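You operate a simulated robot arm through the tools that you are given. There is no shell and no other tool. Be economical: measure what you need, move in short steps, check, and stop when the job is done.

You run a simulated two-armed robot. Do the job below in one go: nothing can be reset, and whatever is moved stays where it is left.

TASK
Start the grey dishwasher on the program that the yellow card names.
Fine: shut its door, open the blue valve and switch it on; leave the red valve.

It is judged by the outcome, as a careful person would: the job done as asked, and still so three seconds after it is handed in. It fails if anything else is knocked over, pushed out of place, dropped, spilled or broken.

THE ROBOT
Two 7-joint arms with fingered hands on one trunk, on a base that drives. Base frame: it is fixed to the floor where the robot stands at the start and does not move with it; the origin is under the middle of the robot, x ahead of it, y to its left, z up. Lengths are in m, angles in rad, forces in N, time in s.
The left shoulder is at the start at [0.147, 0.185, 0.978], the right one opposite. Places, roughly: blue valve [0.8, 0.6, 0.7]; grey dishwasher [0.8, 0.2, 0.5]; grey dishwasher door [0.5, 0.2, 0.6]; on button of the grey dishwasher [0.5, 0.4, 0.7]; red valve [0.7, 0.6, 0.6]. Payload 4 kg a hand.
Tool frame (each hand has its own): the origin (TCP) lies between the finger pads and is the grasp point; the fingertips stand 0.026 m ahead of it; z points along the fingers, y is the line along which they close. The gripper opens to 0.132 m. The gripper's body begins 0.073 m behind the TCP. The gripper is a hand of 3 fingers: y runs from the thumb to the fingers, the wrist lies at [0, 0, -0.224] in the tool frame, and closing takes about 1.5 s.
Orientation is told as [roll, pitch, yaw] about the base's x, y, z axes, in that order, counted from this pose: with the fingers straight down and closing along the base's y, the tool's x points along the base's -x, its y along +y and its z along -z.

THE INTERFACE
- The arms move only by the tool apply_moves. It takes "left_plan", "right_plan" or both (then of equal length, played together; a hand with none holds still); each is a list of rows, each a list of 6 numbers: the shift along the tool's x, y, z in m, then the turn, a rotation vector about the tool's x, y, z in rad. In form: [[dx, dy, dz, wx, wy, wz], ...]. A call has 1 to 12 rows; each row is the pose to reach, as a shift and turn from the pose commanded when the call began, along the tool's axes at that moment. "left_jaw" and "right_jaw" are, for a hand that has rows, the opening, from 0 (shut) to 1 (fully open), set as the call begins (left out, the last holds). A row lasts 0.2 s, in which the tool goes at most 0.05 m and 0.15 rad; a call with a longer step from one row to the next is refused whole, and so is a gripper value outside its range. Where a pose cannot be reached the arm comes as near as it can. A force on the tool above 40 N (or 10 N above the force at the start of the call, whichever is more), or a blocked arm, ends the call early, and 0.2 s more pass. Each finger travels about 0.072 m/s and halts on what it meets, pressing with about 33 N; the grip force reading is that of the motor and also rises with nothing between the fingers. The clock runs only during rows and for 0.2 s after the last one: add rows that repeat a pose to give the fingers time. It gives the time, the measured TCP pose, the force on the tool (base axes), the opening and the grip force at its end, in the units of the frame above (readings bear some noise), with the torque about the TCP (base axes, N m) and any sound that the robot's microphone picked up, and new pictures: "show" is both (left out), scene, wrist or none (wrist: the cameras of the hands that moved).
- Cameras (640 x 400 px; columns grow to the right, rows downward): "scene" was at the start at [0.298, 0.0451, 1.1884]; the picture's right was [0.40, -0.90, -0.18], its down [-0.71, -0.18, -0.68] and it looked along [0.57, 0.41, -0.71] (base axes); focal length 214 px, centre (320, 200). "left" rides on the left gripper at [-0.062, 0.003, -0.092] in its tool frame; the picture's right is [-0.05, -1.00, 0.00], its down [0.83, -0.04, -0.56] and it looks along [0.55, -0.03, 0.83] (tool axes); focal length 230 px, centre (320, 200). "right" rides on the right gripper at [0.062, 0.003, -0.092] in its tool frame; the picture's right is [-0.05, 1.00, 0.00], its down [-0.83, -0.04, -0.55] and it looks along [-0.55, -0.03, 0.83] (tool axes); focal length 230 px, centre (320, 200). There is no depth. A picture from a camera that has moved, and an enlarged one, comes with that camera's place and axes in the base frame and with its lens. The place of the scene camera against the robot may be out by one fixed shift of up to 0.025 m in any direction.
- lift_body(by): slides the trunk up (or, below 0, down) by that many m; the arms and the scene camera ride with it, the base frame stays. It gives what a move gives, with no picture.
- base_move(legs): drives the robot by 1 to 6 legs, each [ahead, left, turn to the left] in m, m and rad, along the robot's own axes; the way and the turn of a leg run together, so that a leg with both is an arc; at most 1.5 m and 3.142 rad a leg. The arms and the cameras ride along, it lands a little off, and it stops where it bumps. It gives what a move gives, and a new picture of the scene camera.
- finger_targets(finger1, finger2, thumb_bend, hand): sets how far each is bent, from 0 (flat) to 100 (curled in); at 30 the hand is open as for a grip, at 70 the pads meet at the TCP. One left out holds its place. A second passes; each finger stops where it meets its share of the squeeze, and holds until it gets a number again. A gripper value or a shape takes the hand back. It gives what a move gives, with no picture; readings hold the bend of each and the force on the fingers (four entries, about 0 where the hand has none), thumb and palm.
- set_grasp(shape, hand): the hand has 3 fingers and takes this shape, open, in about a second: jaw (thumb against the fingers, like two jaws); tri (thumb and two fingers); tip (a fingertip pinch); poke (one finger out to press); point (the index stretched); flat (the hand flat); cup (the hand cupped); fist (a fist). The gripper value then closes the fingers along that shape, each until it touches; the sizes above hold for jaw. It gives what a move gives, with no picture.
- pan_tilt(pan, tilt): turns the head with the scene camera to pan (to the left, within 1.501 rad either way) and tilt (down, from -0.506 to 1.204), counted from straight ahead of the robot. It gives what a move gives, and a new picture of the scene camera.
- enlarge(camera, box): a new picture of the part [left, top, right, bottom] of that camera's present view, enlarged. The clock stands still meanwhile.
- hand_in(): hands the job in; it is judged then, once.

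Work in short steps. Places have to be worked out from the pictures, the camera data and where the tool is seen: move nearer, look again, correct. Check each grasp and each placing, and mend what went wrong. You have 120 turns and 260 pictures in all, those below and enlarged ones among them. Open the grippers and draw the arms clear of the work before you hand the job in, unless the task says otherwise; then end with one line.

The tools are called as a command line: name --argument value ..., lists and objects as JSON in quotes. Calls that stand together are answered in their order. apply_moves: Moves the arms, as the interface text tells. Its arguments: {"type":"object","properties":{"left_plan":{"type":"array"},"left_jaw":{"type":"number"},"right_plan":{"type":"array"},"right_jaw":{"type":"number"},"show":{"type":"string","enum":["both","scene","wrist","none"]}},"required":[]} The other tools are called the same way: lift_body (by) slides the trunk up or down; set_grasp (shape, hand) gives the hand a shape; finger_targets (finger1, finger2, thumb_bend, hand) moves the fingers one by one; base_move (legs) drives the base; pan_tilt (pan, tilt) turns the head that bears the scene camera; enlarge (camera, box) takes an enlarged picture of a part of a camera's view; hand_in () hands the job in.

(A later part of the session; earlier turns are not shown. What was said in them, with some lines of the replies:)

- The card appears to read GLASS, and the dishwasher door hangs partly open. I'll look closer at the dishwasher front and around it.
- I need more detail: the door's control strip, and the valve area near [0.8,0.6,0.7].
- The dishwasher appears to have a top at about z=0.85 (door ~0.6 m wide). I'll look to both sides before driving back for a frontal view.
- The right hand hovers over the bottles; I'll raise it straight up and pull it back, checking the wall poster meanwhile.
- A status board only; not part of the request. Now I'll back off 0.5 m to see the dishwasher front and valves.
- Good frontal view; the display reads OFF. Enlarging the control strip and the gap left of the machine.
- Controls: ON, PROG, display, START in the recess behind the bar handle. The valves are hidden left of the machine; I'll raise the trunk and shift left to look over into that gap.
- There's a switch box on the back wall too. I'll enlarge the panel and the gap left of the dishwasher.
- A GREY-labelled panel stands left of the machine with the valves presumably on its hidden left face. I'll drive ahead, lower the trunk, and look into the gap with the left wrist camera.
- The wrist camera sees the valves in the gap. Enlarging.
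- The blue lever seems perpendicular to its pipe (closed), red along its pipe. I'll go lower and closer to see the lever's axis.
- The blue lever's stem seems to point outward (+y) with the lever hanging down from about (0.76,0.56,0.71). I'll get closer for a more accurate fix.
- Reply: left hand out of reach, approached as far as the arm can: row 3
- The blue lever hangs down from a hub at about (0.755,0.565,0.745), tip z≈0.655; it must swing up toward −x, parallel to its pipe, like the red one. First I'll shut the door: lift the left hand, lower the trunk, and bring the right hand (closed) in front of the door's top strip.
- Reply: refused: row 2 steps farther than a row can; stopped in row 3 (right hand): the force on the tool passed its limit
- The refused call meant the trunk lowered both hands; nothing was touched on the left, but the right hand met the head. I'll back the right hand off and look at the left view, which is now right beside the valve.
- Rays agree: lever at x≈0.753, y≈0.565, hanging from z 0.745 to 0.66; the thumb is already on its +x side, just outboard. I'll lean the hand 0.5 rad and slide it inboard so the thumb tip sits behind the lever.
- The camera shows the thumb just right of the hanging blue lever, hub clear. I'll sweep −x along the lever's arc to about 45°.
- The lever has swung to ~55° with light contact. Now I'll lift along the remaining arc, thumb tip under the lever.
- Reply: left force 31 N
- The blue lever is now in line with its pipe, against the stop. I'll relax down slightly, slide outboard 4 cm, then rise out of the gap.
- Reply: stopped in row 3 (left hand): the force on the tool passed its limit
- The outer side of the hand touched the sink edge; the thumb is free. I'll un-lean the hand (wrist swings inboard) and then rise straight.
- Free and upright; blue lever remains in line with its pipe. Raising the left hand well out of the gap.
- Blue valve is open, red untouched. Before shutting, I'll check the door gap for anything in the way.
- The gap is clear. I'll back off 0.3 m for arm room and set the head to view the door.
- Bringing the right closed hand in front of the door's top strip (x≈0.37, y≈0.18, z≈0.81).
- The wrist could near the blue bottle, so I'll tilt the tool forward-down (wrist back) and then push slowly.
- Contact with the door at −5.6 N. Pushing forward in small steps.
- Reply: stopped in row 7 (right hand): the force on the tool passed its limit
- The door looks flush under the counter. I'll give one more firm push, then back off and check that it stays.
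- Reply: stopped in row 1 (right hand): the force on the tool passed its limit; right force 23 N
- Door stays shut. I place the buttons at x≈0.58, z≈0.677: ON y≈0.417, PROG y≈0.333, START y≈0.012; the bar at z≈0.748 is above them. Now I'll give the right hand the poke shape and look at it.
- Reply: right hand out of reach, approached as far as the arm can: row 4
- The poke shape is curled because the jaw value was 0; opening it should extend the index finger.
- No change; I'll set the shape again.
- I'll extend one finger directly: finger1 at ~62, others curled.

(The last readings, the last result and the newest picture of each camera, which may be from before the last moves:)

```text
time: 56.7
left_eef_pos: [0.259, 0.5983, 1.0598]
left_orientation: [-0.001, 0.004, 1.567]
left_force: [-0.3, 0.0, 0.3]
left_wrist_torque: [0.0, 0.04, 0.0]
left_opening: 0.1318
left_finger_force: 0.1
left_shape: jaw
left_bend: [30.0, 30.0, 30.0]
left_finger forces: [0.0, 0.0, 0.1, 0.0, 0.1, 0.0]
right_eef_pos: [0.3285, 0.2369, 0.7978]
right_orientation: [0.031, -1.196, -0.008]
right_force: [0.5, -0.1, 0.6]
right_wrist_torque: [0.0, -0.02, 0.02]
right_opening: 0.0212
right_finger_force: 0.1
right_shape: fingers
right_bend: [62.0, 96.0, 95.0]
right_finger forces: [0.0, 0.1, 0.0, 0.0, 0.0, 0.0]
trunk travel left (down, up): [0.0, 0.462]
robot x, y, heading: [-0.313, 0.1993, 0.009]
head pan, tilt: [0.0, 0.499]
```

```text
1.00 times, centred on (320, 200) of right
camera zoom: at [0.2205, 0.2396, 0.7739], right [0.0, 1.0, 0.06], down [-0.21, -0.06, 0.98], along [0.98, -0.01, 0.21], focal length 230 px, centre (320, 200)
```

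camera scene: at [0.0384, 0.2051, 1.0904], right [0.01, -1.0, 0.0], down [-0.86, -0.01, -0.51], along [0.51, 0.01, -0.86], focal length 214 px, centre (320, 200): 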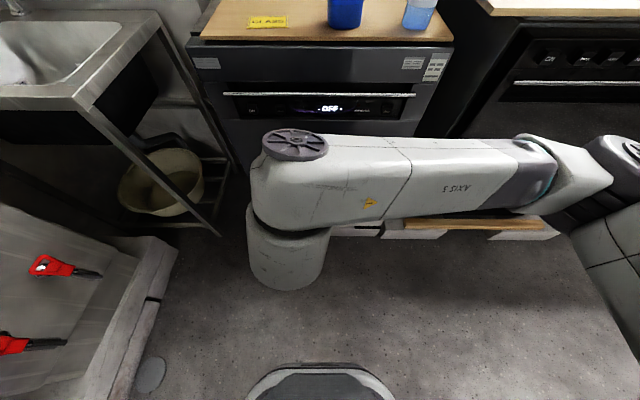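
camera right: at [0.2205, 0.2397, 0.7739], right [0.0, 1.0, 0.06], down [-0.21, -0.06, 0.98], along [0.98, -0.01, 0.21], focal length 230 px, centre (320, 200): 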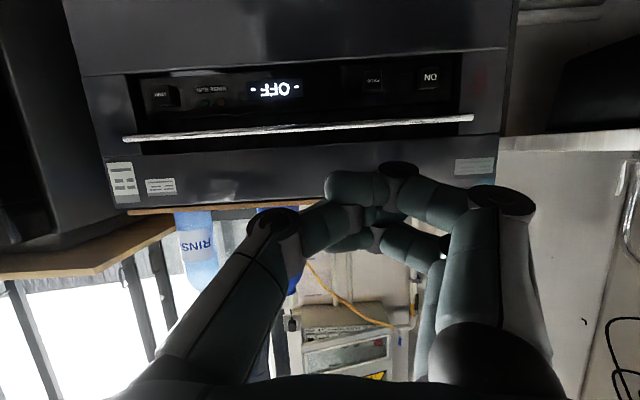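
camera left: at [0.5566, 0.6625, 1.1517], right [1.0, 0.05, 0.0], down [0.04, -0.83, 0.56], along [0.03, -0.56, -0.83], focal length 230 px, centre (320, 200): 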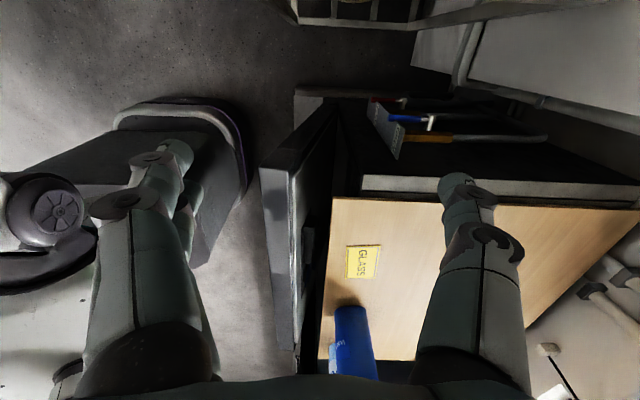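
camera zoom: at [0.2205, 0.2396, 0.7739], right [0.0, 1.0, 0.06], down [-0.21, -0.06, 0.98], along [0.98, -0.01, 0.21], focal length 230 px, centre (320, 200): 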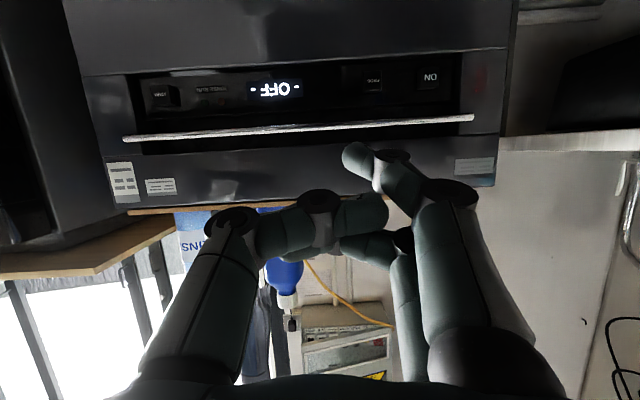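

Finger1 now leads with its tip at about tool (0.013, 0.018, 0.02). I'll move it to ~7 cm in front of the ON button.

apply_moves --right_plan '[[0.004, 0.023, 0.028, 0, 0, 0], [0.008, 0.046, 0.056, 0, 0, 0], [0.012, 0.069, 0.084, 0, 0, 0], [0.016, 0.092, 0.112, 0, 0, 0], [0.02, 0.116, 0.14, 0, 0, 0], [0.024, 0.139, 0.167, 0, 0, 0], [0.028, 0.162, 0.195, 0, 0, 0]]'

```text
time: 58.3
left_eef_pos: [0.2601, 0.5972, 1.0582]
left_orientation: [0.002, 0.002, 1.568]
left_force: [0.7, -0.6, -0.4]
left_wrist_torque: [0.02, -0.01, -0.06]
left_opening: 0.132
left_finger_force: 0.1
left_shape: jaw
left_bend: [30.0, 30.0, 30.0]
left_finger forces: [0.0, 0.0, 0.1, 0.0, 0.1, 0.0]
right_eef_pos: [0.5177, 0.4059, 0.7292]
right_orientation: [0.011, -1.187, 0.012]
right_force: [-0.4, -0.1, -0.3]
right_wrist_torque: [-0.03, 0.02, -0.02]
right_opening: 0.0212
right_finger_force: 0.1
right_shape: fingers
right_bend: [62.0, 96.0, 95.0]
right_finger forces: [0.0, 0.0, 0.0, 0.1, 0.1, 0.0]
right hand out of reach, approached as far as the arm can: row 1, 2, 3, 4, 5, 6, 7
trunk travel left (down, up): [0.0, 0.462]
robot x, y, heading: [-0.3117, 0.1965, 0.015]
head pan, tilt: [0.0, 0.499]
camera scene: at [0.0394, 0.2056, 1.0897], right [0.01, -1.0, 0.0], down [-0.86, -0.01, -0.51], along [0.51, 0.01, -0.86], focal length 214 px, centre (320, 200)
camera right: at [0.4084, 0.4083, 0.7063], right [0.0, 1.0, 0.05], down [-0.2, -0.05, 0.98], along [0.98, -0.01, 0.2], focal length 230 px, centre (320, 200)
```

scene: 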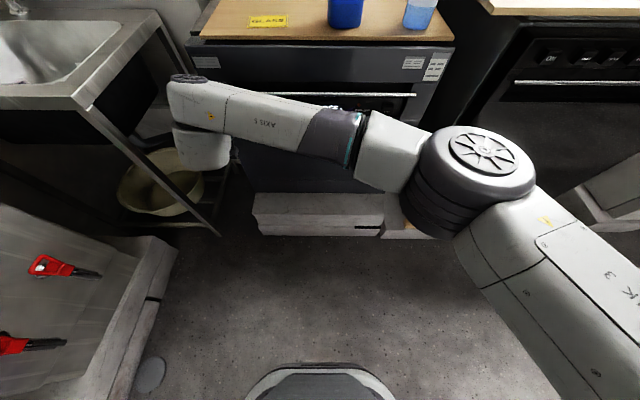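
right: 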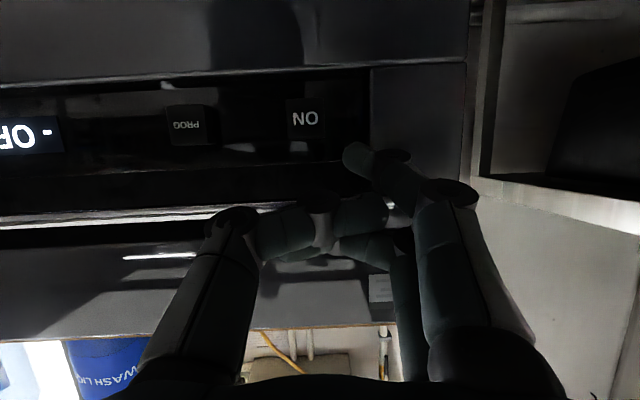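

The right arm is at its limits this far across; the left hand suits ON and PROG better. I retract the right hand and swing the left hand's yaw back to forward.

apply_moves --right_plan '[[0.01, 0, -0.03, 0, 0, 0], [0.015, -0.01, -0.07, 0, 0, 0], [0.015, -0.04, -0.11, 0, 0, 0], [0.015, -0.08, -0.13, 0, 0, 0], [0.015, -0.12, -0.15, 0, 0, 0], [0.015, -0.165, -0.17, 0, 0, 0], [0.015, -0.21, -0.18, 0, 0, 0], [0.015, -0.255, -0.18, 0, 0, 0], [0.015, -0.3, -0.18, 0, 0, 0], [0.015, -0.34, -0.18, 0, 0, 0], [0.015, -0.36, -0.18, 0, 0, 0]]' --left_plan '[[0, 0, 0, 0, 0, 0.14], [0, 0, 0, 0, 0, 0.28], [0, 0, 0, 0, 0, 0.42], [0, 0, 0, 0, 0, 0.56], [0, 0, 0, 0, 0, 0.7], [0, 0, 0, 0, 0, 0.84], [0.02, 0, 0, 0, 0, 0.98], [0.04, 0, 0, 0, 0, 1.12], [0.06, 0, 0, 0, 0, 1.26], [0.08, 0, 0, 0, 0, 1.41], [0.1, 0, 0, 0, 0, 1.56]]' --show "scene"

finger_targets --hand "left" --finger1 62 --finger2 100 --thumb_bend 100

```text
time: 60.7
left_eef_pos: [0.2577, 0.4979, 1.0607]
left_orientation: [-0.003, 0.001, 0.005]
left_force: [0.2, -0.4, -0.5]
left_wrist_torque: [0.04, 0.01, -0.03]
left_opening: 0.1317
left_finger_force: 0.0
left_shape: jaw
left_bend: [30.0, 30.0, 30.0]
left_finger forces: [0.0, 0.1, 0.1, 0.0, 0.0, 0.0]
right_eef_pos: [0.3493, 0.0388, 0.7738]
right_orientation: [0.063, -1.216, -0.046]
right_force: [0.4, 0.4, 0.8]
right_wrist_torque: [0.0, 0.04, -0.01]
right_opening: 0.0211
right_finger_force: 0.2
right_shape: fingers
right_bend: [62.0, 96.0, 95.0]
right_finger forces: [0.0, 0.0, 0.1, 0.1, 0.0, 0.0]
right hand out of reach, approached as far as the arm can: row 1, 2, 3, 4, 5, 6, 7, 8
trunk travel left (down, up): [0.0, 0.462]
robot x, y, heading: [-0.3146, 0.1995, 0.009]
head pan, tilt: [0.0, 0.499]
camera scene: at [0.0389, 0.2045, 1.09], right [0.01, -1.0, 0.0], down [-0.86, -0.01, -0.51], along [0.51, 0.01, -0.86], focal length 214 px, centre (320, 200)
```

scene: 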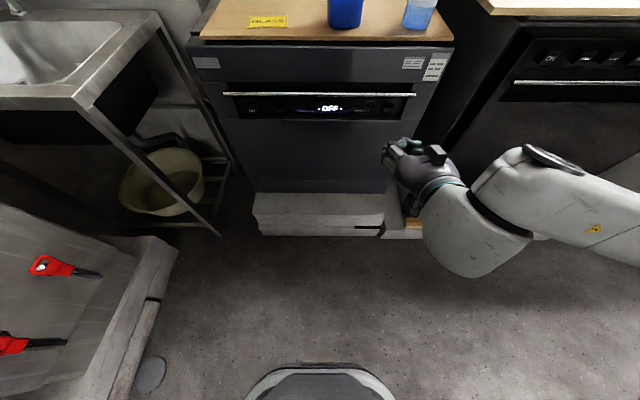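

```text
time: 61.7
left_eef_pos: [0.259, 0.4973, 1.0602]
left_orientation: [-0.002, -0.001, 0.009]
left_force: [-0.1, 0.0, 0.4]
left_wrist_torque: [0.01, 0.02, 0.0]
left_opening: 0.017
left_finger_force: 0.0
left_shape: fingers
left_bend: [62.0, 90.0, 91.0]
left_finger forces: [0.0, 0.0, 0.1, 0.1, 0.0, 0.0]
right_eef_pos: [0.3488, 0.0397, 0.7743]
right_orientation: [0.064, -1.216, -0.047]
right_force: [0.6, -0.1, 0.1]
right_wrist_torque: [-0.01, -0.01, -0.02]
right_opening: 0.021
right_finger_force: 0.1
right_shape: fingers
right_bend: [62.0, 96.0, 95.0]
right_finger forces: [0.0, 0.1, 0.1, 0.0, 0.1, 0.0]
trunk travel left (down, up): [0.0, 0.462]
robot x, y, heading: [-0.3116, 0.1967, 0.01]
head pan, tilt: [0.0, 0.499]
```

Now the left hand: move ahead and down while pitching forward, to about (0.38,0.42,0.80).

apply_moves --left_plan '[[-0.02, 0, 0.02, 0, 0, 0], [-0.04, -0.01, 0.05, 0, 0, 0], [-0.06, -0.02, 0.08, 0, 0, 0], [-0.07, -0.03, 0.11, 0, -0.14, 0], [-0.08, -0.04, 0.14, 0, -0.28, 0], [-0.09, -0.05, 0.165, 0, -0.42, 0], [-0.1, -0.06, 0.19, 0, -0.56, 0], [-0.11, -0.07, 0.21, 0, -0.7, 0], [-0.12, -0.08, 0.23, 0, -0.84, 0], [-0.12, -0.08, 0.25, 0, -0.98, 0], [-0.12, -0.08, 0.26, 0, -1.1, 0], [-0.12, -0.08, 0.26, 0, -1.2, 0]]'

```text
time: 64.3
left_eef_pos: [0.3809, 0.4179, 0.8005]
left_orientation: [-0.013, -1.201, 0.019]
left_force: [0.1, -0.2, 0.6]
left_wrist_torque: [-0.01, -0.02, 0.02]
left_opening: 0.0164
left_finger_force: 0.0
left_shape: fingers
left_bend: [62.0, 90.0, 91.0]
left_finger forces: [0.1, 0.0, 0.1, 0.0, 0.0, 0.0]
right_eef_pos: [0.3494, 0.0398, 0.7734]
right_orientation: [0.065, -1.215, -0.047]
right_force: [1.1, -0.5, 0.0]
right_wrist_torque: [-0.02, 0.0, 0.0]
right_opening: 0.0212
right_finger_force: 0.1
right_shape: fingers
right_bend: [62.0, 96.0, 95.0]
right_finger forces: [0.0, 0.1, 0.0, 0.0, 0.1, 0.0]
trunk travel left (down, up): [0.0, 0.462]
robot x, y, heading: [-0.3122, 0.1963, 0.013]
head pan, tilt: [0.0, 0.499]
camera scene: at [0.0393, 0.2049, 1.0898], right [0.01, -1.0, 0.0], down [-0.86, -0.01, -0.51], along [0.51, 0.01, -0.86], focal length 214 px, centre (320, 200)
camera left: at [0.3174, 0.4215, 0.8901], right [0.03, -1.0, 0.05], down [-0.82, -0.05, -0.57], along [0.58, -0.03, -0.82], focal length 230 px, centre (320, 200)
```

scene: 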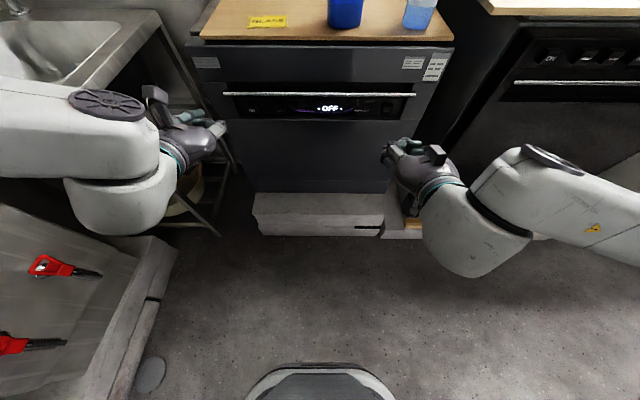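
left: 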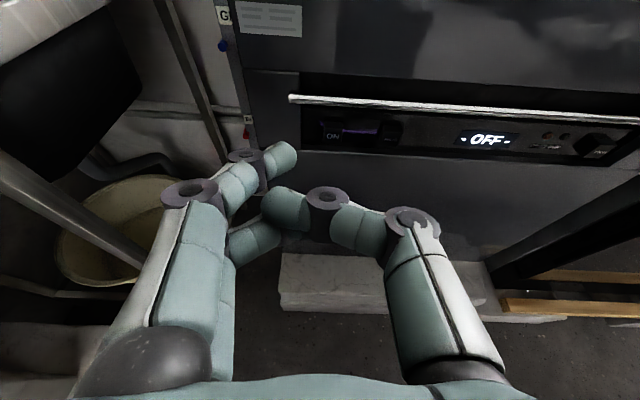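

The left hand has a good pose. From this view ON is at (0.58,0.398,0.678) and PROG at y≈0.318; the finger tip is at (0.404,0.438,0.806). Going down in front and then forward to ~4 cm before ON.

apply_moves --left_plan '[[0.021, -0.01, 0.027, 0, 0, 0], [0.042, -0.02, 0.054, 0, 0, 0], [0.063, -0.03, 0.081, 0, 0, 0], [0.085, -0.04, 0.108, 0, 0, 0], [0.077, -0.04, 0.13, 0, 0, 0], [0.063, -0.04, 0.169, 0, 0, 0]]' --show "wrist"

enlarge --camera "left" --box '[200, 60, 480, 240]'

```text
time: 65.7
left_eef_pos: [0.5143, 0.3788, 0.6802]
left_orientation: [-0.007, -1.196, 0.015]
left_force: [0.0, 0.6, -0.5]
left_wrist_torque: [-0.04, 0.01, 0.01]
left_opening: 0.0166
left_finger_force: 0.1
left_shape: fingers
left_bend: [62.0, 90.0, 91.0]
left_finger forces: [0.0, 0.0, 0.0, 0.0, 0.0, 0.1]
right_eef_pos: [0.3492, 0.0397, 0.7726]
right_orientation: [0.065, -1.217, -0.046]
right_force: [0.3, 0.6, -0.1]
right_wrist_torque: [0.0, -0.01, -0.01]
right_opening: 0.021
right_finger_force: 0.1
right_shape: fingers
right_bend: [62.0, 96.0, 95.0]
right_finger forces: [0.0, 0.1, 0.0, 0.0, 0.0, 0.0]
trunk travel left (down, up): [0.0, 0.462]
robot x, y, heading: [-0.3148, 0.1982, 0.009]
head pan, tilt: [0.0, 0.499]
camera left: at [0.4515, 0.3815, 0.7708], right [0.03, -1.0, 0.05], down [-0.82, -0.05, -0.57], along [0.57, -0.03, -0.82], focal length 230 px, centre (320, 200)
```

left: 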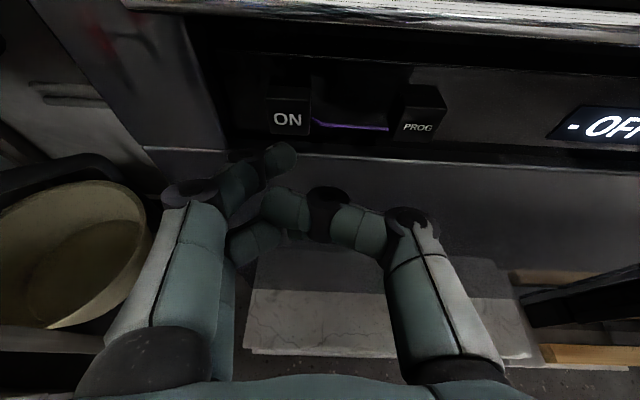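

```text
2.22 times, centred on (340, 150) of left
camera zoom: at [0.4515, 0.3815, 0.7708], right [0.03, -1.0, 0.05], down [-0.82, -0.05, -0.57], along [0.57, -0.03, -0.82], focal length 511 px, centre (276, 311)
```

zoom: 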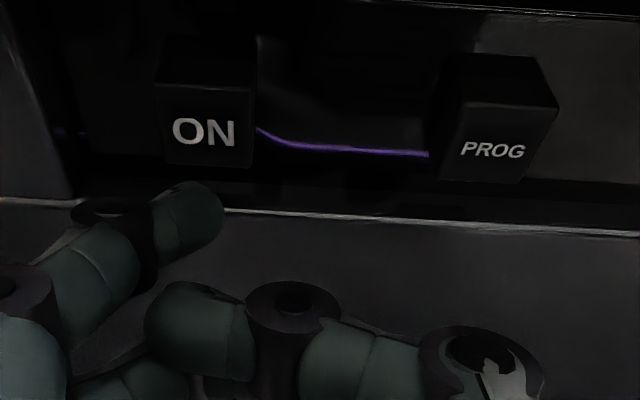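

The fingertip is lined up (y≈0.399, z≈0.686) with ON. Pressing forward in small steps while watching the display.

apply_moves --left_plan '[[-0.005, 0, 0.015, 0, 0, 0], [-0.008, 0, 0.025, 0, 0, 0], [-0.011, 0, 0.033, 0, 0, 0], [-0.013, 0, 0.04, 0, 0, 0]]' --show "wrist"

```text
time: 66.7
left_eef_pos: [0.5508, 0.3797, 0.6761]
left_orientation: [-0.01, -1.199, 0.018]
left_force: [-32.7, 5.4, 2.4]
left_wrist_torque: [0.02, -0.19, 0.77]
left_opening: 0.0139
left_finger_force: 16.2
left_shape: fingers
left_bend: [71.0, 90.0, 91.0]
left_finger forces: [32.1, 0.1, 0.1, 0.0, 0.0, 0.0]
right_eef_pos: [0.3465, 0.0413, 0.7754]
right_orientation: [0.064, -1.219, -0.044]
right_force: [-0.2, 0.4, 0.1]
right_wrist_torque: [-0.01, 0.01, -0.02]
right_opening: 0.0212
right_finger_force: 0.1
right_shape: fingers
right_bend: [62.0, 96.0, 95.0]
right_finger forces: [0.1, 0.0, 0.1, 0.0, 0.0, 0.1]
trunk travel left (down, up): [0.0, 0.462]
robot x, y, heading: [-0.3143, 0.1955, 0.013]
head pan, tilt: [0.0, 0.499]
heard: click
camera left: at [0.4893, 0.3842, 0.7676], right [0.03, -1.0, 0.05], down [-0.82, -0.05, -0.57], along [0.57, -0.03, -0.82], focal length 230 px, centre (320, 200)
```

left: 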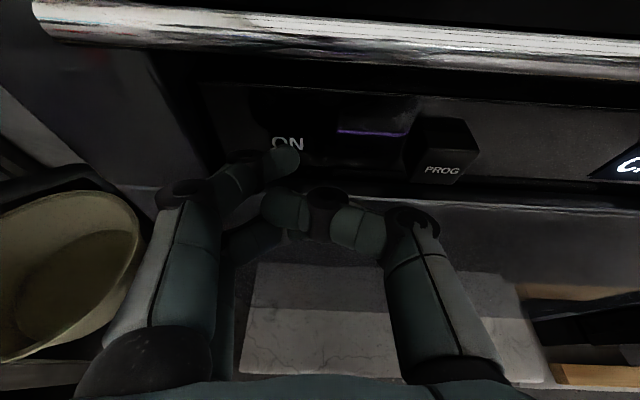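

Click heard and the display changed. Releasing and reading the display.

apply_moves --left_plan '[[0.006, 0, -0.015, 0, 0, 0], [0.011, 0, -0.03, 0, 0, 0], [0.013, 0, -0.04, 0, 0, 0]]' --show "wrist"

enlarge --camera "scene" --box '[200, 60, 450, 180]'

```text
time: 67.5
left_eef_pos: [0.5163, 0.3786, 0.6807]
left_orientation: [-0.007, -1.2, 0.015]
left_force: [0.0, -0.3, 0.3]
left_wrist_torque: [0.0, -0.01, -0.02]
left_opening: 0.0165
left_finger_force: 0.0
left_shape: fingers
left_bend: [62.0, 90.0, 91.0]
left_finger forces: [0.0, 0.0, 0.0, 0.0, 0.0, 0.0]
right_eef_pos: [0.3491, 0.0389, 0.773]
right_orientation: [0.065, -1.217, -0.048]
right_force: [0.2, 0.6, 0.5]
right_wrist_torque: [0.03, 0.04, 0.0]
right_opening: 0.0212
right_finger_force: 0.0
right_shape: fingers
right_bend: [62.0, 96.0, 95.0]
right_finger forces: [0.0, 0.0, 0.1, 0.0, 0.0, 0.1]
trunk travel left (down, up): [0.0, 0.462]
robot x, y, heading: [-0.3098, 0.1944, 0.006]
head pan, tilt: [0.0, 0.499]
camera left: at [0.4529, 0.3829, 0.7701], right [0.03, -1.0, 0.05], down [-0.82, -0.05, -0.57], along [0.57, -0.03, -0.82], focal length 230 px, centre (320, 200)
```

left: 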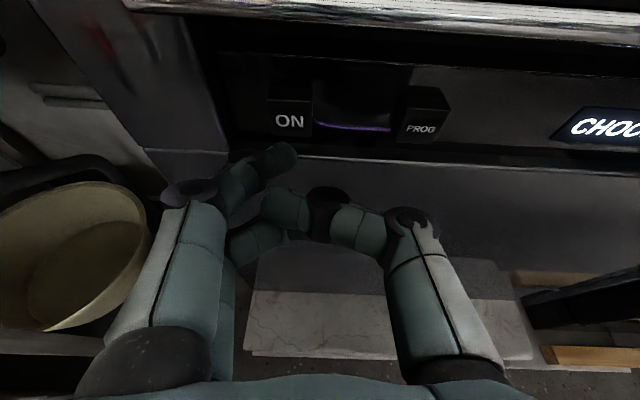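

```text
2.56 times, centred on (325, 120) of scene
camera zoom: at [0.0392, 0.2046, 1.09], right [0.01, -1.0, 0.0], down [-0.86, -0.01, -0.51], along [0.51, 0.01, -0.86], focal length 549 px, centre (307, 405)
```

zoom: 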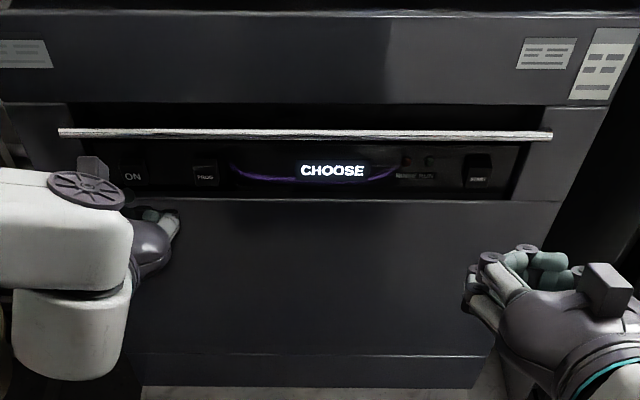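

Display says CHOOSE. Moving −y 8.2 cm to PROG and pressing once.

apply_moves --left_plan '[[0, -0.03, -0.005, 0, 0, 0], [0, -0.06, -0.005, 0, 0, 0], [0, -0.082, 0, 0, 0, 0]]' --show "wrist"

```text
time: 68.3
left_eef_pos: [0.5146, 0.3018, 0.6828]
left_orientation: [-0.008, -1.195, 0.015]
left_force: [0.1, -0.2, 0.9]
left_wrist_torque: [0.01, 0.02, -0.01]
left_opening: 0.0164
left_finger_force: 0.1
left_shape: fingers
left_bend: [62.0, 90.0, 91.0]
left_finger forces: [0.1, 0.0, 0.0, 0.0, 0.0, 0.0]
left hand out of reach, approached as far as the arm can: row 3
right_eef_pos: [0.3487, 0.0404, 0.7733]
right_orientation: [0.063, -1.214, -0.047]
right_force: [0.8, 0.0, 0.2]
right_wrist_torque: [0.03, 0.02, -0.03]
right_opening: 0.0208
right_finger_force: 0.0
right_shape: fingers
right_bend: [62.0, 96.0, 95.0]
right_finger forces: [0.0, 0.0, 0.0, 0.0, 0.0, 0.0]
trunk travel left (down, up): [0.0, 0.462]
robot x, y, heading: [-0.31, 0.1971, 0.008]
head pan, tilt: [0.0, 0.499]
camera left: at [0.4527, 0.3052, 0.7735], right [0.03, -1.0, 0.05], down [-0.82, -0.05, -0.57], along [0.57, -0.03, -0.82], focal length 230 px, centre (320, 200)
```

left: 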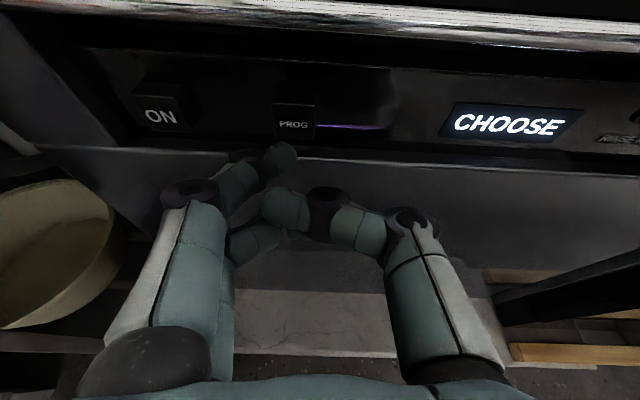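

Aligned with PROG (tip y≈0.321). Pressing.

apply_moves --left_plan '[[-0.004, -0.002, 0.016, 0, 0, 0], [-0.006, -0.002, 0.026, 0, 0, 0], [-0.008, -0.002, 0.034, 0, 0, 0], [-0.01, -0.002, 0.04, 0, 0, 0]]' --show "none"

apply_moves --left_plan '[[0.004, 0, -0.014, 0, 0, 0], [0.008, 0, -0.028, 0, 0, 0], [0.01, 0, -0.04, 0, 0, 0]]' --show "wrist"

```text
time: 69.3
left_eef_pos: [0.5491, 0.3108, 0.6855]
left_orientation: [-0.009, -1.194, 0.015]
left_force: [-4.9, 0.1, 0.0]
left_wrist_torque: [-0.04, -0.01, 0.05]
left_opening: 0.0158
left_finger_force: 2.5
left_shape: fingers
left_bend: [64.0, 90.0, 91.0]
left_finger forces: [4.8, 0.1, 0.1, 0.0, 0.0, 0.0]
left hand out of reach, approached as far as the arm can: row 1, 2, 3, 4
right_eef_pos: [0.349, 0.0389, 0.7729]
right_orientation: [0.064, -1.216, -0.048]
right_force: [0.8, -0.4, 0.5]
right_wrist_torque: [0.0, -0.02, -0.01]
right_opening: 0.021
right_finger_force: 0.1
right_shape: fingers
right_bend: [62.0, 96.0, 95.0]
right_finger forces: [0.0, 0.1, 0.0, 0.1, 0.0, 0.0]
trunk travel left (down, up): [0.0, 0.462]
robot x, y, heading: [-0.3125, 0.1972, 0.011]
head pan, tilt: [0.0, 0.499]
heard: click
```

```text
time: 70.1
left_eef_pos: [0.5074, 0.31, 0.6911]
left_orientation: [-0.007, -1.201, 0.015]
left_force: [-0.6, -0.5, -0.5]
left_wrist_torque: [-0.01, 0.01, -0.02]
left_opening: 0.0166
left_finger_force: 0.1
left_shape: fingers
left_bend: [62.0, 90.0, 91.0]
left_finger forces: [0.0, 0.0, 0.1, 0.0, 0.0, 0.1]
right_eef_pos: [0.3491, 0.0394, 0.774]
right_orientation: [0.065, -1.217, -0.046]
right_force: [0.1, -0.7, -1.3]
right_wrist_torque: [0.02, 0.0, -0.03]
right_opening: 0.0214
right_finger_force: 0.0
right_shape: fingers
right_bend: [62.0, 96.0, 95.0]
right_finger forces: [0.0, 0.0, 0.1, 0.0, 0.0, 0.0]
trunk travel left (down, up): [0.0, 0.462]
robot x, y, heading: [-0.3128, 0.1963, 0.007]
head pan, tilt: [0.0, 0.499]
camera left: at [0.4448, 0.3138, 0.7814], right [0.03, -1.0, 0.05], down [-0.82, -0.05, -0.57], along [0.57, -0.03, -0.82], focal length 230 px, centre (320, 200)
```

left: 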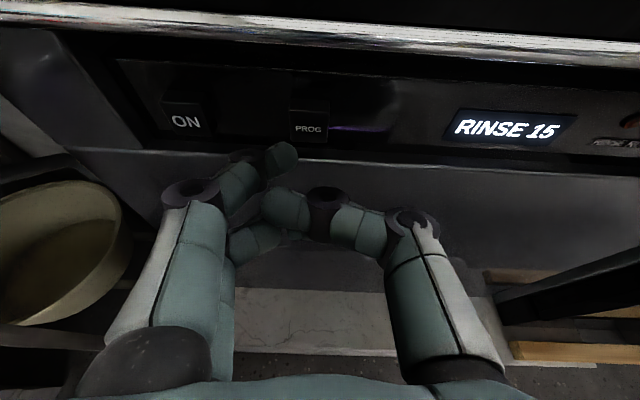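

One press gives RINSE 15. Pressing again, forward and back in one call.

apply_moves --left_plan '[[-0.003, -0.006, 0.015, 0, 0, 0], [-0.005, -0.008, 0.028, 0, 0, 0], [-0.007, -0.008, 0.038, 0, 0, 0], [-0.009, -0.008, 0.047, 0, 0, 0], [-0.009, -0.008, 0.047, 0, 0, 0], [-0.005, -0.006, 0.025, 0, 0, 0], [0, -0.004, 0, 0, 0, 0]]' --show "wrist"

```text
time: 71.7
left_eef_pos: [0.5074, 0.3064, 0.6933]
left_orientation: [-0.008, -1.201, 0.015]
left_force: [0.4, 0.0, -0.3]
left_wrist_torque: [0.0, 0.03, 0.0]
left_opening: 0.0164
left_finger_force: 0.0
left_shape: fingers
left_bend: [62.0, 90.0, 91.0]
left_finger forces: [0.0, 0.0, 0.0, 0.1, 0.1, 0.0]
left hand out of reach, approached as far as the arm can: row 2, 3, 4, 5
right_eef_pos: [0.3479, 0.0395, 0.7744]
right_orientation: [0.065, -1.218, -0.049]
right_force: [-0.5, -0.1, 0.1]
right_wrist_torque: [0.01, 0.0, 0.0]
right_opening: 0.0211
right_finger_force: 0.1
right_shape: fingers
right_bend: [62.0, 96.0, 95.0]
right_finger forces: [0.0, 0.0, 0.0, 0.0, 0.0, 0.1]
trunk travel left (down, up): [0.0, 0.462]
robot x, y, heading: [-0.3124, 0.1974, 0.011]
head pan, tilt: [0.0, 0.499]
heard: click
camera left: at [0.4444, 0.3101, 0.7828], right [0.03, -1.0, 0.05], down [-0.82, -0.05, -0.57], along [0.58, -0.03, -0.82], focal length 230 px, centre (320, 200)
```

left: 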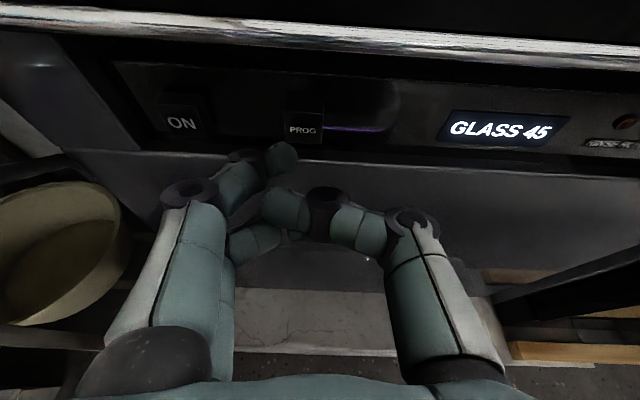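

GLASS 45 is selected. Withdrawing the left hand and bringing the right one toward START.

apply_moves --left_plan '[[0.012, 0, -0.03, 0, 0, 0], [0.024, 0, -0.06, 0, 0, 0], [0.036, 0.01, -0.09, 0, 0, 0], [0.047, 0.03, -0.121, 0, 0, 0]]' --right_plan '[[0.004, -0.015, 0.025, 0, 0, 0], [0.008, -0.03, 0.05, 0, 0, 0], [0.012, -0.045, 0.076, 0, 0, 0], [0.016, -0.06, 0.102, 0, 0, 0]]'

```text
time: 72.7
left_eef_pos: [0.3766, 0.3355, 0.694]
left_orientation: [-0.009, -1.198, 0.017]
left_force: [0.0, -0.7, 0.1]
left_wrist_torque: [0.01, 0.0, -0.01]
left_opening: 0.0165
left_finger_force: 0.1
left_shape: fingers
left_bend: [62.0, 90.0, 91.0]
left_finger forces: [0.0, 0.1, 0.0, 0.1, 0.0, 0.0]
right_eef_pos: [0.4374, -0.0166, 0.7235]
right_orientation: [0.064, -1.206, -0.043]
right_force: [0.4, -0.3, -0.2]
right_wrist_torque: [-0.01, -0.02, -0.02]
right_opening: 0.0211
right_finger_force: 0.1
right_shape: fingers
right_bend: [62.0, 96.0, 95.0]
right_finger forces: [0.1, 0.0, 0.0, 0.0, 0.0, 0.0]
right hand out of reach, approached as far as the arm can: row 4
trunk travel left (down, up): [0.0, 0.462]
robot x, y, heading: [-0.3144, 0.1966, 0.009]
head pan, tilt: [0.0, 0.499]
camera scene: at [0.0386, 0.2048, 1.0902], right [0.01, -1.0, 0.0], down [-0.86, -0.01, -0.51], along [0.51, 0.01, -0.86], focal length 214 px, centre (320, 200)
camera right: at [0.3297, -0.0131, 0.6991], right [0.0, 1.0, 0.07], down [-0.22, -0.07, 0.97], along [0.97, -0.02, 0.22], focal length 230 px, centre (320, 200)
camera left: at [0.314, 0.3386, 0.7832], right [0.03, -1.0, 0.05], down [-0.82, -0.05, -0.57], along [0.57, -0.03, -0.82], focal length 230 px, centre (320, 200)
```

scene: 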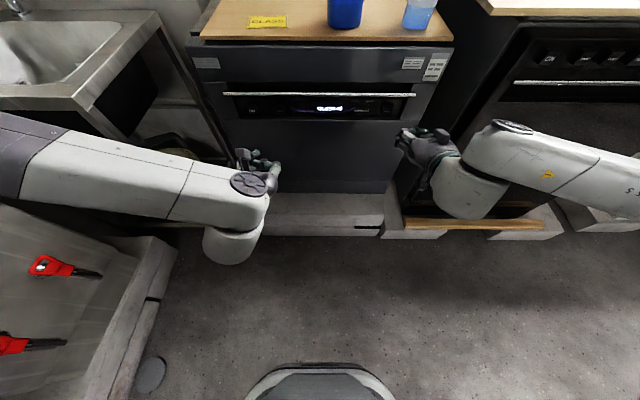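
right: 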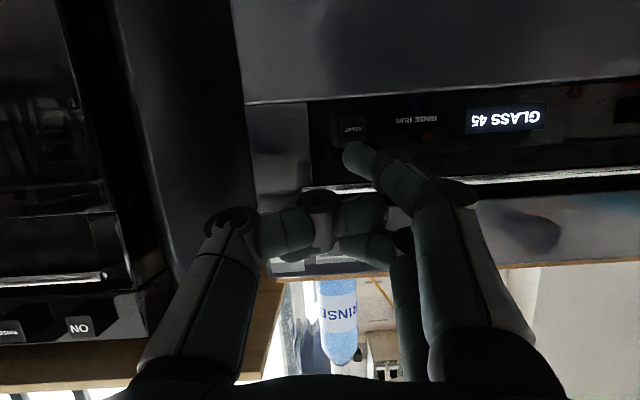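
left: 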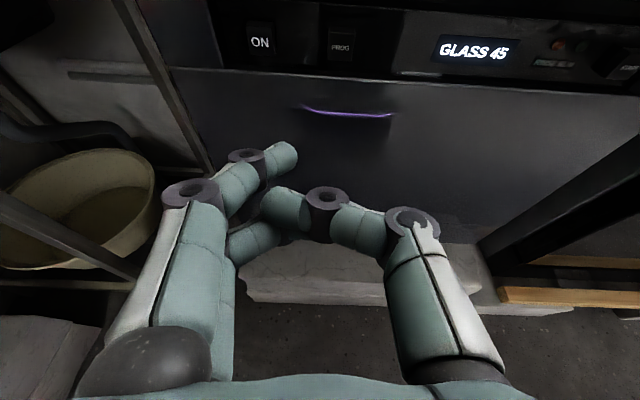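

START appears at about (0.575,0.020,0.684); the right tip is near (0.452,0.006,0.706). Advancing to just in front of it.

apply_moves --right_plan '[[0.004, 0.006, 0.025, 0, 0, 0], [-0.001, 0.011, 0.048, 0, 0, 0], [-0.008, 0.015, 0.076, 0, 0, 0]]' --show "wrist"

```text
time: 73.5
left_eef_pos: [0.3778, 0.3362, 0.6925]
left_orientation: [-0.006, -1.199, 0.015]
left_force: [-0.4, -0.6, -0.3]
left_wrist_torque: [-0.02, 0.01, -0.01]
left_opening: 0.0165
left_finger_force: 0.1
left_shape: fingers
left_bend: [62.0, 90.0, 91.0]
left_finger forces: [0.0, 0.0, 0.0, 0.0, 0.0, 0.1]
right_eef_pos: [0.5129, -0.0027, 0.7066]
right_orientation: [0.061, -1.204, -0.042]
right_force: [1.1, 0.0, -0.4]
right_wrist_torque: [0.02, 0.0, -0.04]
right_opening: 0.0211
right_finger_force: 0.0
right_shape: fingers
right_bend: [62.0, 96.0, 95.0]
right_finger forces: [0.0, 0.0, 0.1, 0.0, 0.0, 0.0]
right hand out of reach, approached as far as the arm can: row 1, 2, 3
trunk travel left (down, up): [0.0, 0.462]
robot x, y, heading: [-0.313, 0.1975, 0.007]
head pan, tilt: [0.0, 0.499]
camera right: at [0.405, 0.0022, 0.6812], right [0.0, 1.0, 0.07], down [-0.22, -0.07, 0.97], along [0.98, -0.02, 0.22], focal length 230 px, centre (320, 200)
```

right: 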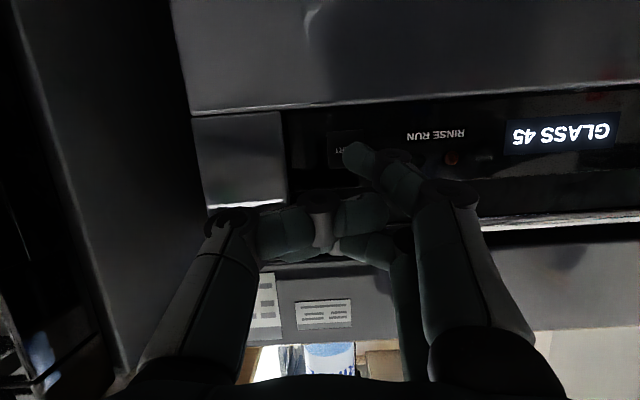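

The tip is directly in front of START. Pressing.

apply_moves --right_plan '[[-0.004, 0, 0.015, 0, 0, 0], [-0.008, 0, 0.03, 0, 0, 0], [-0.011, 0, 0.04, 0, 0, 0], [-0.014, 0, 0.048, 0, 0, 0], [-0.014, 0, 0.048, 0, 0, 0]]' --show "wrist"

```text
time: 74.7
left_eef_pos: [0.3759, 0.3346, 0.6933]
left_orientation: [-0.007, -1.2, 0.016]
left_force: [-0.6, -0.5, 0.4]
left_wrist_torque: [0.0, -0.01, 0.04]
left_opening: 0.0162
left_finger_force: 0.0
left_shape: fingers
left_bend: [62.0, 90.0, 91.0]
left_finger forces: [0.1, 0.0, 0.0, 0.0, 0.0, 0.0]
right_eef_pos: [0.5594, 0.0031, 0.7026]
right_orientation: [0.064, -1.214, -0.044]
right_force: [-23.2, 4.2, -2.6]
right_wrist_torque: [0.02, 0.43, 0.53]
right_opening: 0.0195
right_finger_force: 11.2
right_shape: fingers
right_bend: [69.0, 96.0, 95.0]
right_finger forces: [23.3, 0.0, 0.0, 0.0, 0.0, 0.0]
trunk travel left (down, up): [0.0, 0.462]
robot x, y, heading: [-0.3133, 0.1984, 0.013]
head pan, tilt: [0.0, 0.499]
heard: click
camera right: at [0.451, 0.0065, 0.6771], right [0.0, 1.0, 0.07], down [-0.23, -0.07, 0.97], along [0.97, -0.02, 0.23], focal length 230 px, centre (320, 200)
```

right: 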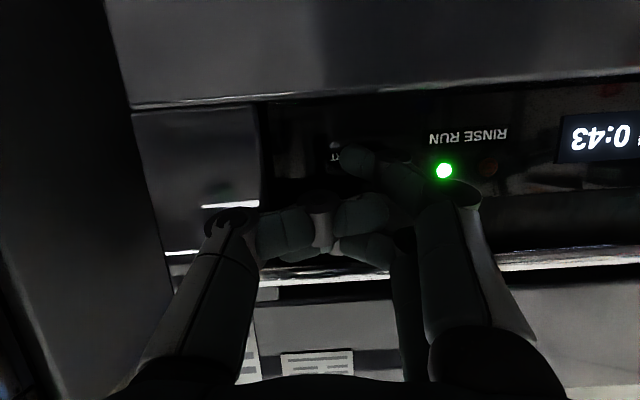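

The RUN lamp is green and the display shows 0:43. Withdrawing the right hand straight back.

apply_moves --right_plan '[[0.01, 0, -0.025, 0, 0, 0], [0.02, 0, -0.055, 0, 0, 0], [0.035, 0, -0.1, 0, 0, 0], [0.045, 0, -0.14, 0, 0, 0], [0.055, 0, -0.18, 0, 0, 0]]' --left_plan '[[0.01, 0, -0.02, 0, 0, 0], [0.02, 0.01, -0.04, 0, 0, 0], [0.02, 0.02, -0.06, 0, 0, 0], [0.02, 0.03, -0.08, 0, 0, 0], [0.02, 0.03, -0.08, 0, 0, 0]]' --show "scene"

enlarge --camera "scene" --box '[180, 10, 460, 180]'

```text
time: 75.9
left_eef_pos: [0.2959, 0.3671, 0.7033]
left_orientation: [-0.008, -1.199, 0.013]
left_force: [-0.1, -0.7, 0.1]
left_wrist_torque: [-0.03, 0.01, 0.01]
left_opening: 0.0166
left_finger_force: 0.0
left_shape: fingers
left_bend: [62.0, 90.0, 91.0]
left_finger forces: [0.0, 0.0, 0.0, 0.0, 0.0, 0.1]
right_eef_pos: [0.3765, -0.0075, 0.7355]
right_orientation: [0.062, -1.204, -0.044]
right_force: [0.0, -0.1, 0.9]
right_wrist_torque: [-0.01, 0.0, -0.01]
right_opening: 0.0215
right_finger_force: 0.0
right_shape: fingers
right_bend: [62.0, 96.0, 95.0]
right_finger forces: [0.0, 0.0, 0.1, 0.0, 0.1, 0.1]
right hand out of reach, approached as far as the arm can: row 2, 3, 4, 5
trunk travel left (down, up): [0.0, 0.462]
robot x, y, heading: [-0.3127, 0.1974, 0.013]
head pan, tilt: [0.0, 0.499]
camera scene: at [0.0386, 0.2045, 1.0902], right [0.01, -1.0, 0.0], down [-0.86, -0.01, -0.51], along [0.51, 0.01, -0.86], focal length 214 px, centre (320, 200)
```

scene: 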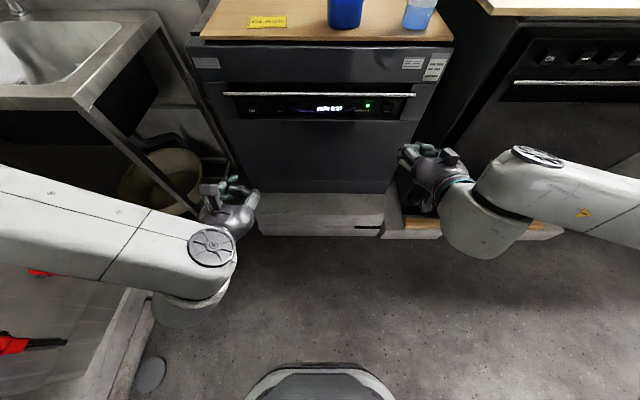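

```text
2.29 times, centred on (320, 95) of scene
camera zoom: at [0.0386, 0.2045, 1.0902], right [0.01, -1.0, 0.0], down [-0.86, -0.01, -0.51], along [0.51, 0.01, -0.86], focal length 490 px, centre (320, 440)
```

zoom: 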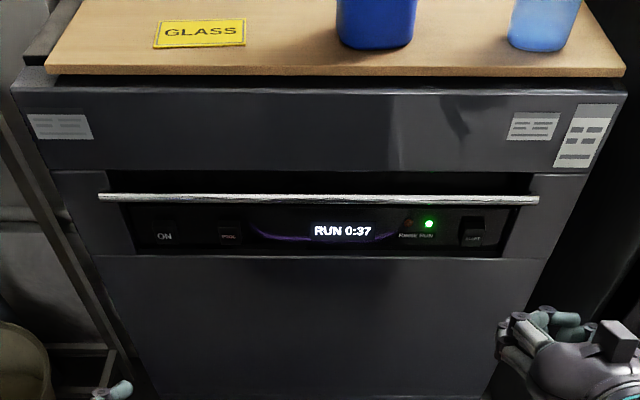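

It is running (RUN 0:37). I open both hands where they stand, clear of everything, and check once more.

set_grasp --hand "right" --shape "jaw"

set_grasp --hand "left" --shape "jaw"

apply_moves --right_plan '[[0, 0, 0, 0, 0, 0], [0, 0, 0, 0, 0, 0], [0, 0, 0, 0, 0, 0], [0, 0, 0, 0, 0, 0], [0, 0, 0, 0, 0, 0], [0, 0, 0, 0, 0, 0], [0, 0, 0, 0, 0, 0]]' --left_plan '[[0, 0, 0, 0, 0, 0], [0, 0, 0, 0, 0, 0], [0, 0, 0, 0, 0, 0], [0, 0, 0, 0, 0, 0], [0, 0, 0, 0, 0, 0], [0, 0, 0, 0, 0, 0], [0, 0, 0, 0, 0, 0]]' --right_jaw 1 --left_jaw 1 --show "scene"

enlarge --camera "scene" --box '[160, 0, 460, 180]'

```text
time: 76.8
left_eef_pos: [0.2966, 0.3675, 0.7013]
left_orientation: [-0.008, -1.2, 0.014]
left_force: [0.0, 0.6, 0.3]
left_wrist_torque: [0.01, -0.01, -0.01]
left_opening: 0.0163
left_finger_force: 0.1
left_shape: fingers
left_bend: [62.0, 90.0, 91.0]
left_finger forces: [0.0, 0.0, 0.0, 0.1, 0.0, 0.0]
right_eef_pos: [0.3783, -0.0068, 0.7356]
right_orientation: [0.062, -1.203, -0.043]
right_force: [0.5, 0.4, -0.4]
right_wrist_torque: [0.03, -0.01, 0.04]
right_opening: 0.1319
right_finger_force: 0.1
right_shape: jaw
right_bend: [30.0, 30.0, 30.0]
right_finger forces: [0.0, 0.1, 0.0, 0.1, 0.1, 0.0]
trunk travel left (down, up): [0.0, 0.462]
robot x, y, heading: [-0.3094, 0.1972, 0.006]
head pan, tilt: [0.0, 0.499]
```

```text
time: 77.7
left_eef_pos: [0.2962, 0.3662, 0.7022]
left_orientation: [-0.007, -1.198, 0.015]
left_force: [0.4, 0.8, 0.6]
left_wrist_torque: [-0.01, 0.0, -0.02]
left_opening: 0.1316
left_finger_force: 0.1
left_shape: jaw
left_bend: [30.0, 30.0, 30.0]
left_finger forces: [0.1, 0.1, 0.0, 0.0, 0.1, 0.0]
right_eef_pos: [0.3793, -0.0067, 0.7358]
right_orientation: [0.06, -1.203, -0.041]
right_force: [-0.3, 0.0, 0.0]
right_wrist_torque: [0.0, -0.01, 0.0]
right_opening: 0.1321
right_finger_force: 0.1
right_shape: jaw
right_bend: [30.0, 30.0, 30.0]
right_finger forces: [0.1, 0.0, 0.1, 0.0, 0.0, 0.1]
trunk travel left (down, up): [0.0, 0.462]
robot x, y, heading: [-0.3172, 0.1962, 0.014]
head pan, tilt: [0.0, 0.499]
```

```text
time: 79.3
left_eef_pos: [0.2958, 0.3663, 0.7031]
left_orientation: [-0.007, -1.2, 0.016]
left_force: [0.2, -0.4, -0.4]
left_wrist_torque: [0.0, -0.03, 0.02]
left_opening: 0.1318
left_finger_force: 0.1
left_shape: jaw
left_bend: [30.0, 30.0, 30.0]
left_finger forces: [0.1, 0.1, 0.0, 0.0, 0.1, 0.0]
right_eef_pos: [0.3781, -0.0055, 0.7362]
right_orientation: [0.06, -1.202, -0.042]
right_force: [0.2, 1.0, -0.5]
right_wrist_torque: [0.0, -0.03, 0.0]
right_opening: 0.1321
right_finger_force: 0.1
right_shape: jaw
right_bend: [30.0, 30.0, 30.0]
right_finger forces: [0.1, 0.0, 0.0, 0.0, 0.1, 0.0]
trunk travel left (down, up): [0.0, 0.462]
robot x, y, heading: [-0.3142, 0.1962, 0.005]
head pan, tilt: [0.0, 0.499]
camera scene: at [0.039, 0.2047, 1.09], right [0.01, -1.0, 0.0], down [-0.86, -0.01, -0.51], along [0.51, 0.01, -0.86], focal length 214 px, centre (320, 200)
```

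scene: 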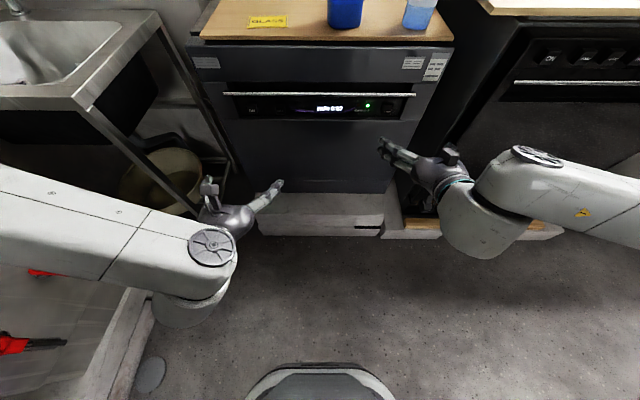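

```text
2.13 times, centred on (310, 90) of scene
camera zoom: at [0.039, 0.2047, 1.09], right [0.01, -1.0, 0.0], down [-0.86, -0.01, -0.51], along [0.51, 0.01, -0.86], focal length 458 px, centre (341, 435)
```

zoom: 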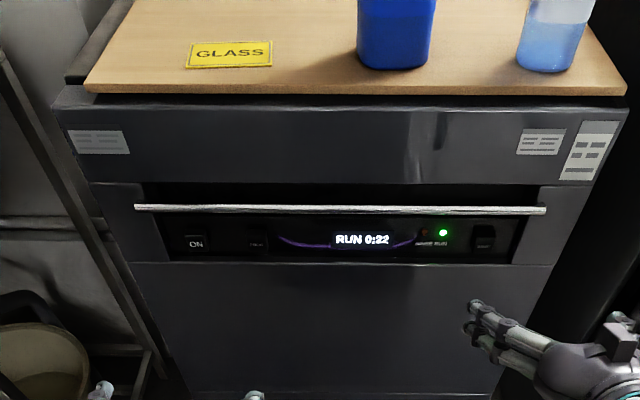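

The cycle is running with the door shut, the blue valve open, and nothing disturbed. Handing in now.

hand_in

```text
The job is handed in.
```

The grey dishwasher is running the GLASS program, with its door shut, the blue valve open and the red valve left as it was.
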